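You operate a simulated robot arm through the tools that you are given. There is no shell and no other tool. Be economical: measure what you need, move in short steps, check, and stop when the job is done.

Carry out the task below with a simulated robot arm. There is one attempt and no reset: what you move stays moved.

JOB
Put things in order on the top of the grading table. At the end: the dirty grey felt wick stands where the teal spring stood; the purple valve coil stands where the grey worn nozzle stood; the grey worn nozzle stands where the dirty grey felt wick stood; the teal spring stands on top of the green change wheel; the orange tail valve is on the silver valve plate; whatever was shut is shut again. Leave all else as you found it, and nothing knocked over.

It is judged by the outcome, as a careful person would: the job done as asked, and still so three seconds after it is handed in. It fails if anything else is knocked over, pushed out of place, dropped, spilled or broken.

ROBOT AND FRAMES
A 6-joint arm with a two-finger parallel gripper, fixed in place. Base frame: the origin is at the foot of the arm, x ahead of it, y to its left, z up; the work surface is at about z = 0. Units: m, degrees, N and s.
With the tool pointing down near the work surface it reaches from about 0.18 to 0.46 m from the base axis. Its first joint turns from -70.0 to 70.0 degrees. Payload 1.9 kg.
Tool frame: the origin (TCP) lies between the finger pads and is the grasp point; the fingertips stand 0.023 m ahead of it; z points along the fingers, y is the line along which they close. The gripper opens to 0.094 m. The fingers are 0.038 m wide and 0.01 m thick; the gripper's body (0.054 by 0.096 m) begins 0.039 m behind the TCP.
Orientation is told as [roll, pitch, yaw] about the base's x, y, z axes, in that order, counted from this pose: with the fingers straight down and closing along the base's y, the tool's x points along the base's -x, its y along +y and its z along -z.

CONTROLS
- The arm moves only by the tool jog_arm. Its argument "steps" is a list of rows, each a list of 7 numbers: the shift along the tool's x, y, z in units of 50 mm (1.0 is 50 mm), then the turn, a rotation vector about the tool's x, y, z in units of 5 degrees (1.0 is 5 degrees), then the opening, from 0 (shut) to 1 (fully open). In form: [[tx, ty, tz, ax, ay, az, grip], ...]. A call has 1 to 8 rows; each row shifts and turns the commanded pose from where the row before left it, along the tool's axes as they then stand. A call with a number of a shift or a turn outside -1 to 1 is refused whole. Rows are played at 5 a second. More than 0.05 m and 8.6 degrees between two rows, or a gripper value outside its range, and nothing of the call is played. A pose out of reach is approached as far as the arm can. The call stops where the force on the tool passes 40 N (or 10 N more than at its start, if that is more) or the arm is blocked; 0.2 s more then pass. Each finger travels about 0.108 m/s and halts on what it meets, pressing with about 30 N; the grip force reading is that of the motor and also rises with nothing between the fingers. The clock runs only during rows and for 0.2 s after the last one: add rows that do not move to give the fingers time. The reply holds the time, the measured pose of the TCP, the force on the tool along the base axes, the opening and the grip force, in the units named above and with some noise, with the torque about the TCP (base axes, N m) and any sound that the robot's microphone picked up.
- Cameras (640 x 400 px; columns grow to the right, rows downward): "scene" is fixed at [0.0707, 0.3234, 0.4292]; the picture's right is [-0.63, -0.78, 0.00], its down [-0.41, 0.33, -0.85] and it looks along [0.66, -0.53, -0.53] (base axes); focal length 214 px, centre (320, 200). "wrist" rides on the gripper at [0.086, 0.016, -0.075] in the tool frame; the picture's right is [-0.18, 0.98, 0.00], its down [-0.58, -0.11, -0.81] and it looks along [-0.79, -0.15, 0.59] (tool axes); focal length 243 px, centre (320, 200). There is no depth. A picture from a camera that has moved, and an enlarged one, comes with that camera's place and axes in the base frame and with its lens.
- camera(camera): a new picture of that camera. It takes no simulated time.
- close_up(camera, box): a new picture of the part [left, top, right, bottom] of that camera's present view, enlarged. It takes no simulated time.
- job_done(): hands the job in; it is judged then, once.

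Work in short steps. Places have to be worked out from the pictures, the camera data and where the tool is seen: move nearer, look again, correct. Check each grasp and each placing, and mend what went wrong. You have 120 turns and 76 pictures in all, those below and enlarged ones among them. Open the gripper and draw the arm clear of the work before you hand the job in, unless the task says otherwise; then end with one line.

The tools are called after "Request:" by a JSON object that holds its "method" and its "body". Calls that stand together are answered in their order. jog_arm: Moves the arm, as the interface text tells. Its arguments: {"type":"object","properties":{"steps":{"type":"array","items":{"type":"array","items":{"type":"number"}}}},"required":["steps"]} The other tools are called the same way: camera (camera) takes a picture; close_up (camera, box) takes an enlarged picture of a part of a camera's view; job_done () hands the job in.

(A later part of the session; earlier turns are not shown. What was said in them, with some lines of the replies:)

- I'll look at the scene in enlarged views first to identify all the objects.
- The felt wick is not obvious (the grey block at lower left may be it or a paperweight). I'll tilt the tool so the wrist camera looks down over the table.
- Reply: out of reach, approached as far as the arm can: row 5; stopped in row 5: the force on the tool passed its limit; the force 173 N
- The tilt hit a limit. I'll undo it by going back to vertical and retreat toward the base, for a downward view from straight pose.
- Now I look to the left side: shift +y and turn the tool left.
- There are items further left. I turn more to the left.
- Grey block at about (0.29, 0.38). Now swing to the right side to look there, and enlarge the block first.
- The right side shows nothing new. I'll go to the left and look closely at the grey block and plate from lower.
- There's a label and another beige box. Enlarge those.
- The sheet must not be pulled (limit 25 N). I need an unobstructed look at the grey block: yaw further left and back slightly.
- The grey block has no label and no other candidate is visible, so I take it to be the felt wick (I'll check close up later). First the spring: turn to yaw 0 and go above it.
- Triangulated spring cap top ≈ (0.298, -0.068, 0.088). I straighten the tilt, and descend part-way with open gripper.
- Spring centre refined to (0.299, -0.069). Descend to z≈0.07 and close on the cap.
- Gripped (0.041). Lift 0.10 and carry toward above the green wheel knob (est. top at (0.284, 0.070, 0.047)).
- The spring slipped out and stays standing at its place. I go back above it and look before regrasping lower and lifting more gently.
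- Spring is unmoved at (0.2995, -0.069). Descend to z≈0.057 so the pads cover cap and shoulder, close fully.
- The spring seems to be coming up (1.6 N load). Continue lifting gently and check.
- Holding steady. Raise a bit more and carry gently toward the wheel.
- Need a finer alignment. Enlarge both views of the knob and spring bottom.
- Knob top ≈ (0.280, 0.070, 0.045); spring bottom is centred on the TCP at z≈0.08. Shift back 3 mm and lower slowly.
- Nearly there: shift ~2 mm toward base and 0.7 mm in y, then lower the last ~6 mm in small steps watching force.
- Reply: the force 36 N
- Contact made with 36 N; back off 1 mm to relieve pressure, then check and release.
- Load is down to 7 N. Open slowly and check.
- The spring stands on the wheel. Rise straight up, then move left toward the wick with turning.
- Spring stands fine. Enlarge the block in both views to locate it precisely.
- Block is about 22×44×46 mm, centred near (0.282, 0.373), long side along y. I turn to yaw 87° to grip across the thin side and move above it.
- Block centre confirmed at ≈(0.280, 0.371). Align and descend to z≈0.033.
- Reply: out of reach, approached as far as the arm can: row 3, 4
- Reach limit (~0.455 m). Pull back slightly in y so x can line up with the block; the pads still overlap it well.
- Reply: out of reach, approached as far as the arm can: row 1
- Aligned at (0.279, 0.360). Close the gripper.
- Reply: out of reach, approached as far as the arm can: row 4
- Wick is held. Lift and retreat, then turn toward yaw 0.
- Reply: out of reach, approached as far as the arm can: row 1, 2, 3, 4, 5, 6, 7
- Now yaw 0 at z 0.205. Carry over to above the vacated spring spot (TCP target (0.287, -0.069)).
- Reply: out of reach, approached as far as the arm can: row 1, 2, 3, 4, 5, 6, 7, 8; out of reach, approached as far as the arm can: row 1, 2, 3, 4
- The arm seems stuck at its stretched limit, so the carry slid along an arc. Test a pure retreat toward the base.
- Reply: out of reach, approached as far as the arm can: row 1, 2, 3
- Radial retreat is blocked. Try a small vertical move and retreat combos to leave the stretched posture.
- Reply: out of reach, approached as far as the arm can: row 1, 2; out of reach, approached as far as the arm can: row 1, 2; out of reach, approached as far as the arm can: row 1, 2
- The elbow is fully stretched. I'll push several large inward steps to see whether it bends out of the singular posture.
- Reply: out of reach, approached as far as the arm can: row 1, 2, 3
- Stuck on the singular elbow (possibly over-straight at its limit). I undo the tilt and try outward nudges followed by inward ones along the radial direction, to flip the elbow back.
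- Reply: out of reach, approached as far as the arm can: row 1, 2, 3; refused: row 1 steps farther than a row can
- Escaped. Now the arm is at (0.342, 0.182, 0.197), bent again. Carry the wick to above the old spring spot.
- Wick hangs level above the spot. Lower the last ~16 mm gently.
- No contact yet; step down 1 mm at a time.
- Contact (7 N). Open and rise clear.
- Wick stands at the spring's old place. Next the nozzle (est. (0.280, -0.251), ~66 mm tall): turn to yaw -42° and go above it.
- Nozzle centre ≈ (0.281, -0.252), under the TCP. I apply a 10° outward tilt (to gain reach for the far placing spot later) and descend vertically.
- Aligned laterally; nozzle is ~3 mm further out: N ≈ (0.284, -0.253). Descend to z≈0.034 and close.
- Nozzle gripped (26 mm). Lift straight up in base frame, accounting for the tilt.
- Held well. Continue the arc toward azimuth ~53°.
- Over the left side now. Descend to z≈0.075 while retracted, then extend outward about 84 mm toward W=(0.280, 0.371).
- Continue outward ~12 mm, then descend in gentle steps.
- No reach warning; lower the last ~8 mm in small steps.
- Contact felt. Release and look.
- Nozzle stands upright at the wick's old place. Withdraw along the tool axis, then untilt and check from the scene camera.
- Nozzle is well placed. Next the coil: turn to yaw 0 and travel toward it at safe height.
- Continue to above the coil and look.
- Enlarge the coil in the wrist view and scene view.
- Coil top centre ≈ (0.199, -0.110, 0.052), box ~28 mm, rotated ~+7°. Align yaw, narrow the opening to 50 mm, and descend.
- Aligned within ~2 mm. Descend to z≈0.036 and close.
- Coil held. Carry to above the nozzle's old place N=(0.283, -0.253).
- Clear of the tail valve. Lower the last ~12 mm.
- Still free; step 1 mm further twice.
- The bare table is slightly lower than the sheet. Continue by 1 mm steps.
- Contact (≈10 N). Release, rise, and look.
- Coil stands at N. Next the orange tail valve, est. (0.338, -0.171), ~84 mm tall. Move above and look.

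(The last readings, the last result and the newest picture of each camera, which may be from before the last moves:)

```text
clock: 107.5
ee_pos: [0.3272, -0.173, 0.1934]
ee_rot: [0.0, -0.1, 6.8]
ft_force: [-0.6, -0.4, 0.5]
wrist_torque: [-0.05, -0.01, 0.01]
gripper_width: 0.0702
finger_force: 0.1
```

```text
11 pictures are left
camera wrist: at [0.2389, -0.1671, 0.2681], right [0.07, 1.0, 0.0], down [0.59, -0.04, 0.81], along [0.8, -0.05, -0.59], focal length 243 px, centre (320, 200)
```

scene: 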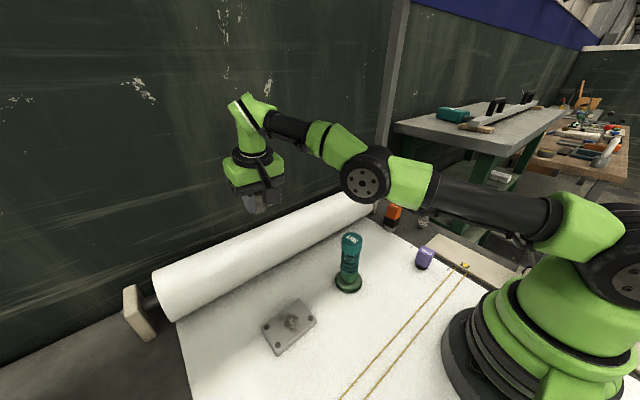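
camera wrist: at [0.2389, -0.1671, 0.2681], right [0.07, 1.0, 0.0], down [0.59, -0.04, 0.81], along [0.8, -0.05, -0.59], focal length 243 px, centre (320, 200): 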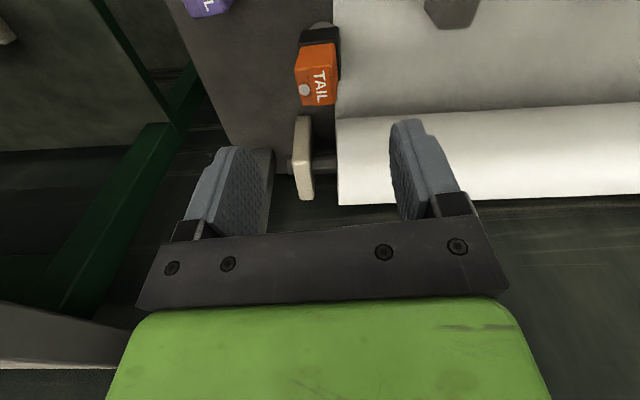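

Tail top ≈ (0.3387, -0.176, 0.084), aligned with the present yaw. Move over it and descend part-way, then check.

Request:
{"method": "jog_arm", "body": {"steps": [[-0.213, -0.067, 0, 0, 0, 0, 0.65], [0, 0, 0.5, 0, 0, 0, 0.65], [0, 0, 0.5, 0, 0, 0, 0.65], [0, 0, 0.5, 0, 0, 0, 0.65], [0, 0, 0, 0, 0, 0, 0.65]]}}

Request:
{"method": "camera", "body": {"camera": "wrist"}}

```text
clock: 108.7
ee_pos: [0.3382, -0.1734, 0.1195]
ee_rot: [-0.1, 0.0, 6.8]
ft_force: [0.5, -0.5, 0.4]
wrist_torque: [0.01, -0.02, -0.03]
gripper_width: 0.061
finger_force: 0.0
```

```text
10 pictures are left
camera wrist: at [0.2496, -0.1689, 0.1936], right [0.07, 1.0, 0.0], down [0.59, -0.04, 0.81], along [0.8, -0.05, -0.59], focal length 243 px, centre (320, 200)
```

wrist: 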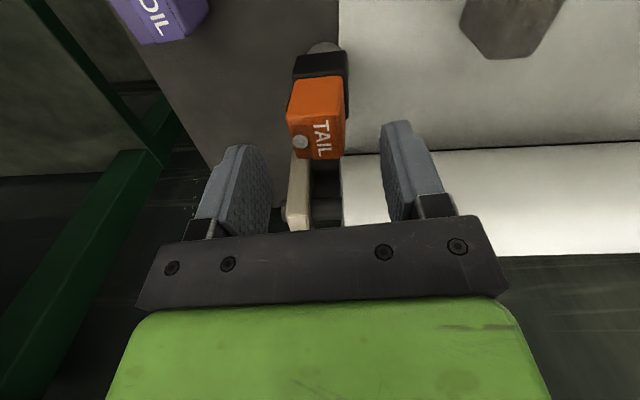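

Aligned (shift 2.5 mm in -y). Descend to z≈0.055 and close.

Request:
{"method": "jog_arm", "body": {"steps": [[0, -0.05, 0.5, 0, 0, 0, 0.65], [0, 0, 0.5, 0, 0, 0, 0.65], [0, 0, 0.29, 0, 0, 0, 0.65], [0, 0, 0, 0, 0, 0, 0.65], [0, 0, 0, 0, 0, 0, 0.4], [0, 0, 0, 0, 0, 0, 0], [0, 0, 0, 0, 0, 0, 0], [0, 0, 0, 0, 0, 0, 0]]}}

Request:
{"method": "jog_arm", "body": {"steps": [[0, 0, -0.05, 0, 0, 0, 0], [0, 0, -0.2, 0, 0, 0, 0], [0, 0, -0.3, 0, 0, 0, 0], [0, 0, -0.4, 0, 0, 0, 0], [0, 0, 0, 0, 0, 0, 0]]}}

Request:
{"method": "camera", "body": {"camera": "wrist"}}

```text
clock: 110.5
ee_pos: [0.3386, -0.1765, 0.0552]
ee_rot: [-0.1, 0.0, 6.9]
ft_force: [0.6, -0.3, 0.6]
wrist_torque: [0.05, -0.05, -0.01]
gripper_width: 0.0318
finger_force: 30.4
```

```text
clock: 111.7
ee_pos: [0.341, -0.178, 0.1006]
ee_rot: [-0.1, 0.1, 6.9]
ft_force: [0.1, 1.1, -2.3]
wrist_torque: [-0.03, 0.02, 0.02]
gripper_width: 0.0318
finger_force: 29.9
```

```text
9 pictures are left
camera wrist: at [0.2528, -0.1724, 0.1759], right [0.07, 1.0, 0.0], down [0.59, -0.04, 0.81], along [0.8, -0.05, -0.59], focal length 243 px, centre (320, 200)
```

wrist: 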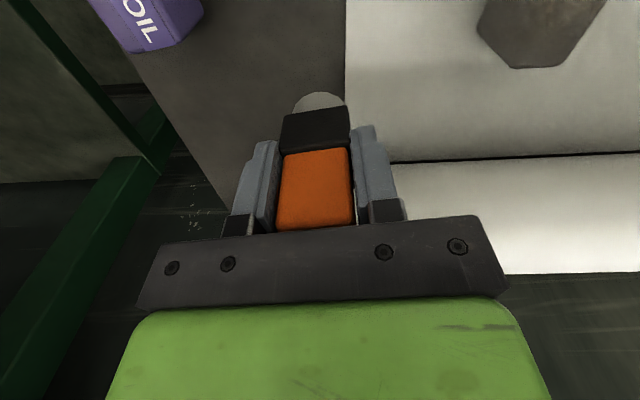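

Tail valve held. Raise to z≈0.24, then travel to above the plate (0.281, 0.229).

Request:
{"method": "jog_arm", "body": {"steps": [[0, 0, -0.4, 0, 0, 0, 0], [0, 0, -0.5, 0, 0, 0, 0], [0, 0, -0.6, 0, 0, 0, 0], [0, 0, -0.6, 0, 0, 0, 0], [0.2, 0.3, -0.5, 0, 0, 0, 0], [0, 0.5, 0, 0, 0, 0, 0], [0, 0.6, 0, 0, 0, 0, 0], [0, 0.6, 0, 0, 0, 0, 0]]}}

Request:
{"method": "jog_arm", "body": {"steps": [[0, 0.6, 0, 0, 0, 0, 0], [0, 0.6, 0, 0, 0, 0, 0], [0, 0.6, 0, 0, 0, 0, 0], [0, 0.6, 0, 0, 0, 0, 0], [0, 0.6, 0, 0, 0, 0, 0], [0, 0.6, 0, 0, 0, 0, 0], [0, 0.6, 0, 0, 0, 0, 0], [0, 0.6, 0, 0, 0, 0, 0]]}}

Request:
{"method": "jog_arm", "body": {"steps": [[0, 0.6, 0, 0, 0, 0, 0], [0, 0.5, 0, 0, 0, 0, 0], [0, 0.33, 0, 0, 0, 0, 0], [0, 0, 0, 0, 0, 0, 0]]}}

Request:
{"method": "camera", "body": {"camera": "wrist"}}

```text
clock: 113.5
ee_pos: [0.3163, -0.0753, 0.2306]
ee_rot: [-0.1, -0.1, 6.8]
ft_force: [0.1, 0.1, -2.4]
wrist_torque: [0.0, -0.05, -0.01]
gripper_width: 0.0315
finger_force: 29.7
```

```text
clock: 115.3
ee_pos: [0.2892, 0.1598, 0.2311]
ee_rot: [0.0, -0.1, 6.8]
ft_force: [-0.1, 0.1, -2.7]
wrist_torque: [0.04, 0.01, -0.04]
gripper_width: 0.0318
finger_force: 30.0
```

```text
clock: 116.3
ee_pos: [0.2803, 0.2329, 0.2325]
ee_rot: [0.0, 0.0, 6.7]
ft_force: [0.3, -0.6, -1.3]
wrist_torque: [-0.02, 0.01, 0.01]
gripper_width: 0.0318
finger_force: 30.3
```

```text
8 pictures are left
camera wrist: at [0.1917, 0.2382, 0.3061], right [0.07, 1.0, 0.0], down [0.59, -0.04, 0.81], along [0.8, -0.05, -0.59], focal length 243 px, centre (320, 200)
```

wrist: 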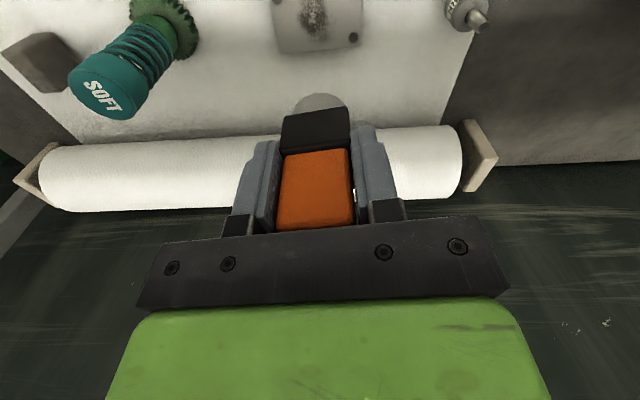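

Plate centre ≈ (0.279, 0.229). Shift 4 mm and descend to z≈0.10, then check with both cameras.

Request:
{"method": "jog_arm", "body": {"steps": [[0, -0.08, 0.3, 0, 0, 0, 0], [0, 0, 0.5, 0, 0, 0, 0], [0, 0, 0.6, 0, 0, 0, 0], [0, 0, 0.6, 0, 0, 0, 0], [0, 0, 0.5, 0, 0, 0, 0], [0, 0, 0.15, 0, 0, 0, 0], [0, 0, 0, 0, 0, 0, 0]]}}

Request:
{"method": "camera", "body": {"camera": "wrist"}}

Request:
{"method": "close_up", "body": {"camera": "scene", "box": [200, 240, 380, 375]}}

```text
clock: 117.9
ee_pos: [0.281, 0.2283, 0.0985]
ee_rot: [0.0, 0.1, 6.9]
ft_force: [0.0, -0.6, -0.9]
wrist_torque: [-0.01, -0.04, 0.01]
gripper_width: 0.0317
finger_force: 30.5
```

```text
7 pictures are left
camera wrist: at [0.1929, 0.2328, 0.1732], right [0.07, 1.0, 0.0], down [0.59, -0.04, 0.81], along [0.8, -0.05, -0.59], focal length 243 px, centre (320, 200)
```

wrist: 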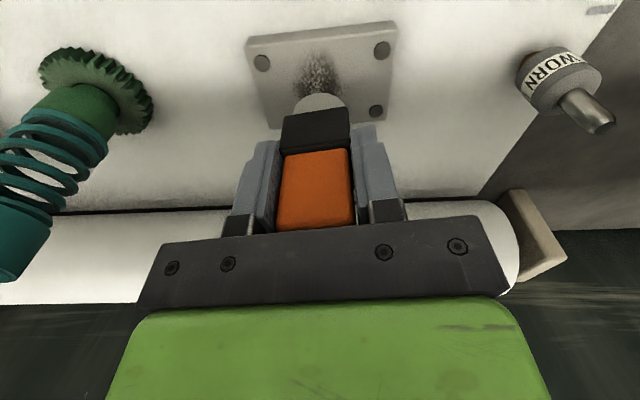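

```text
2.96 times, centred on (290, 308) of scene
camera zoom: at [0.0707, 0.3234, 0.4292], right [-0.63, -0.78, 0.0], down [-0.41, 0.33, -0.85], along [0.66, -0.53, -0.53], focal length 636 px, centre (409, -118)
```

zoom: 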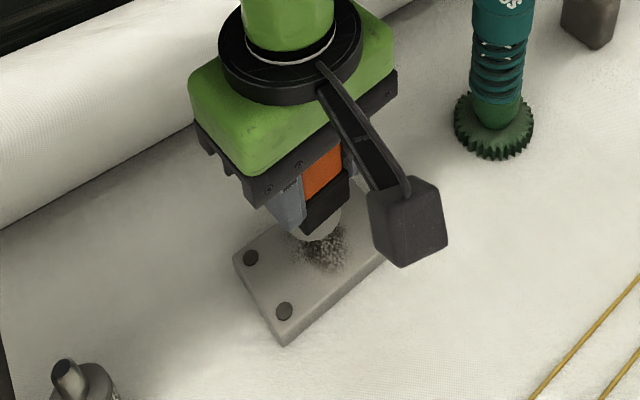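

Plate centre refined to ≈ (0.277, 0.230). Shift slightly and lower to just above the plate.

Request:
{"method": "jog_arm", "body": {"steps": [[0.08, 0.03, 0.1, 0, 0, 0, 0], [0, 0, 0.15, 0, 0, 0, 0], [0, 0, 0.12, 0, 0, 0, 0], [0, 0, 0.05, 0, 0, 0, 0], [0, 0, 0, 0, 0, 0, 0]]}}

```text
clock: 119.1
ee_pos: [0.2769, 0.2276, 0.0779]
ee_rot: [0.0, -0.1, 6.8]
ft_force: [-0.7, -0.1, -0.8]
wrist_torque: [0.02, 0.02, 0.01]
gripper_width: 0.032
finger_force: 29.9
```

Request:
{"method": "jog_arm", "body": {"steps": [[0, 0, 0.04, 0, 0, 0, 0], [0, 0, 0.03, 0, 0, 0, 0], [0, 0, 0.03, 0, 0, 0, 0], [0, 0, 0, 0, 0, 0, 0]]}}

```text
clock: 120.1
ee_pos: [0.2752, 0.2278, 0.0722]
ee_rot: [0.0, 0.0, 6.9]
ft_force: [0.7, -0.1, -1.8]
wrist_torque: [-0.04, -0.05, 0.0]
gripper_width: 0.0318
finger_force: 29.8
```

Not touching yet; continue in small steps.

Request:
{"method": "jog_arm", "body": {"steps": [[0, 0, 0.03, 0, 0, 0, 0], [0, 0, 0.02, 0, 0, 0, 0], [0, 0, 0, 0, 0, 0, 0]]}}

```text
clock: 120.9
ee_pos: [0.2777, 0.2297, 0.0709]
ee_rot: [0.1, -0.1, 6.8]
ft_force: [-4.5, -4.9, 25.4]
wrist_torque: [-0.34, 0.46, 0.03]
gripper_width: 0.0317
finger_force: 29.9
```

Firm contact; relieve 0.8 mm, then release.

Request:
{"method": "jog_arm", "body": {"steps": [[0, 0, -0.016, 0, 0, 0, 0], [0, 0, 0, 0, 0, 0, 0]]}}

Request:
{"method": "jog_arm", "body": {"steps": [[0, 0, 0, 0, 0, 0, 0.4], [0, 0, 0, 0, 0, 0, 0.6], [0, 0, 0, 0, 0, 0, 0.7], [0, 0, 0, 0, 0, 0, 0.7]]}}

Request:
{"method": "camera", "body": {"camera": "wrist"}}

```text
clock: 121.5
ee_pos: [0.277, 0.2295, 0.0706]
ee_rot: [0.0, -0.1, 6.8]
ft_force: [1.6, 2.1, 6.1]
wrist_torque: [0.09, 0.06, 0.0]
gripper_width: 0.0319
finger_force: 29.2
```

```text
clock: 122.5
ee_pos: [0.2757, 0.2287, 0.0717]
ee_rot: [0.1, -0.1, 6.8]
ft_force: [0.6, 0.5, -0.4]
wrist_torque: [0.0, -0.02, 0.0]
gripper_width: 0.0659
finger_force: 0.1
```

```text
5 pictures are left
camera wrist: at [0.1883, 0.2334, 0.146], right [0.07, 1.0, 0.0], down [0.59, -0.04, 0.81], along [0.8, -0.05, -0.59], focal length 243 px, centre (320, 200)
```

wrist: 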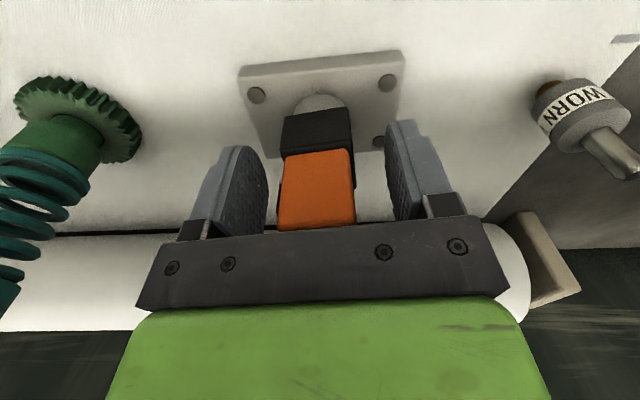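

Valve stands on the plate. Rise straight up and clear, then view the whole scene.

Request:
{"method": "jog_arm", "body": {"steps": [[0, 0, -0.3, 0, 0, 0, 0.7], [0, 0, -0.6, 0, 0, 0, 0.8], [0, 0, -0.8, 0, 0, 0, 0.9], [0, 0, -0.8, 0, 0, 0, 1], [0, 0, -0.8, 0, 0, 0, 1], [0.3, -0.5, -0.3, 0, 0, 0, 1], [0.4, -0.8, 0, 0, 0, 0, 1], [0.3, -0.8, 0, 0, 0, 0, 1]]}}

Request:
{"method": "jog_arm", "body": {"steps": [[0, -0.8, 0, 0, 0, 0, 1], [0, -0.8, 0, 0, 0, 0, 1], [0, -0.5, 0, 0, 0, 0, 1], [0, 0, 0, 0, 0, 0, 1], [0, 0, 0, 0, 0, 0, 1]]}}

Request:
{"method": "camera", "body": {"camera": "scene"}}

Request:
{"method": "close_up", "body": {"camera": "scene", "box": [170, 200, 470, 400]}}

```text
clock: 124.3
ee_pos: [0.2392, 0.1148, 0.251]
ee_rot: [0.1, 0.0, 6.9]
ft_force: [-0.4, -0.1, 0.3]
wrist_torque: [0.02, 0.02, 0.01]
gripper_width: 0.094
finger_force: 0.1
```

```text
clock: 125.5
ee_pos: [0.2524, 0.012, 0.2506]
ee_rot: [0.0, 0.1, 6.9]
ft_force: [-0.6, 0.2, 0.2]
wrist_torque: [0.01, 0.0, 0.01]
gripper_width: 0.0941
finger_force: 0.0
```

```text
4 pictures are left
```

scene: 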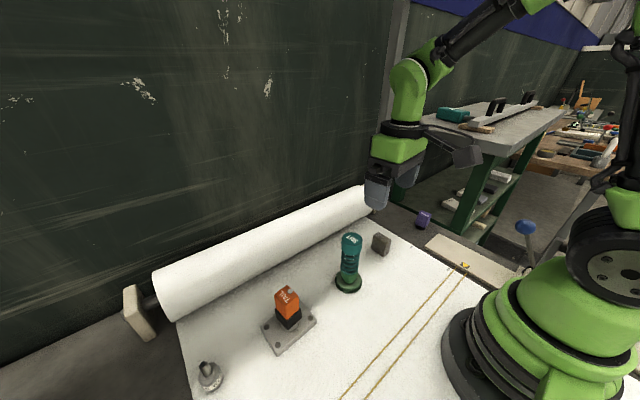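

```text
2.00 times, centred on (320, 300) of scene
camera zoom: at [0.0707, 0.3234, 0.4292], right [-0.63, -0.78, 0.0], down [-0.41, 0.33, -0.85], along [0.66, -0.53, -0.53], focal length 429 px, centre (320, 0)
```

zoom: 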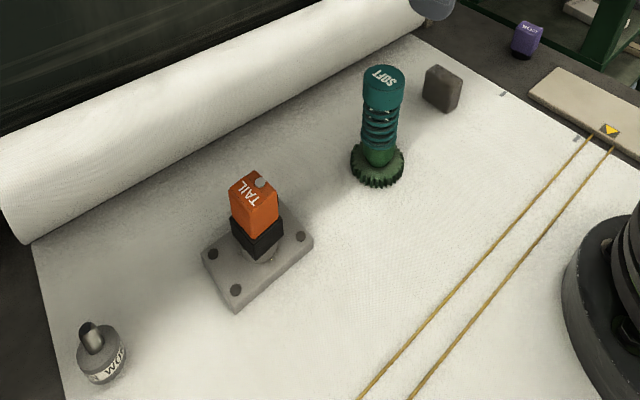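

All five objects are standing where they should be. The sheet, wheel and plate look unmoved, and the gripper is open and clear, so I'm handing in.

Request:
{"method": "job_done", "body": {}}

```text
The job is handed in.
```

I handed the job in with all five objects upright in their asked-for places. I took the unlabelled grey block for the felt wick, and I found nothing shut within reach that needed shutting again.
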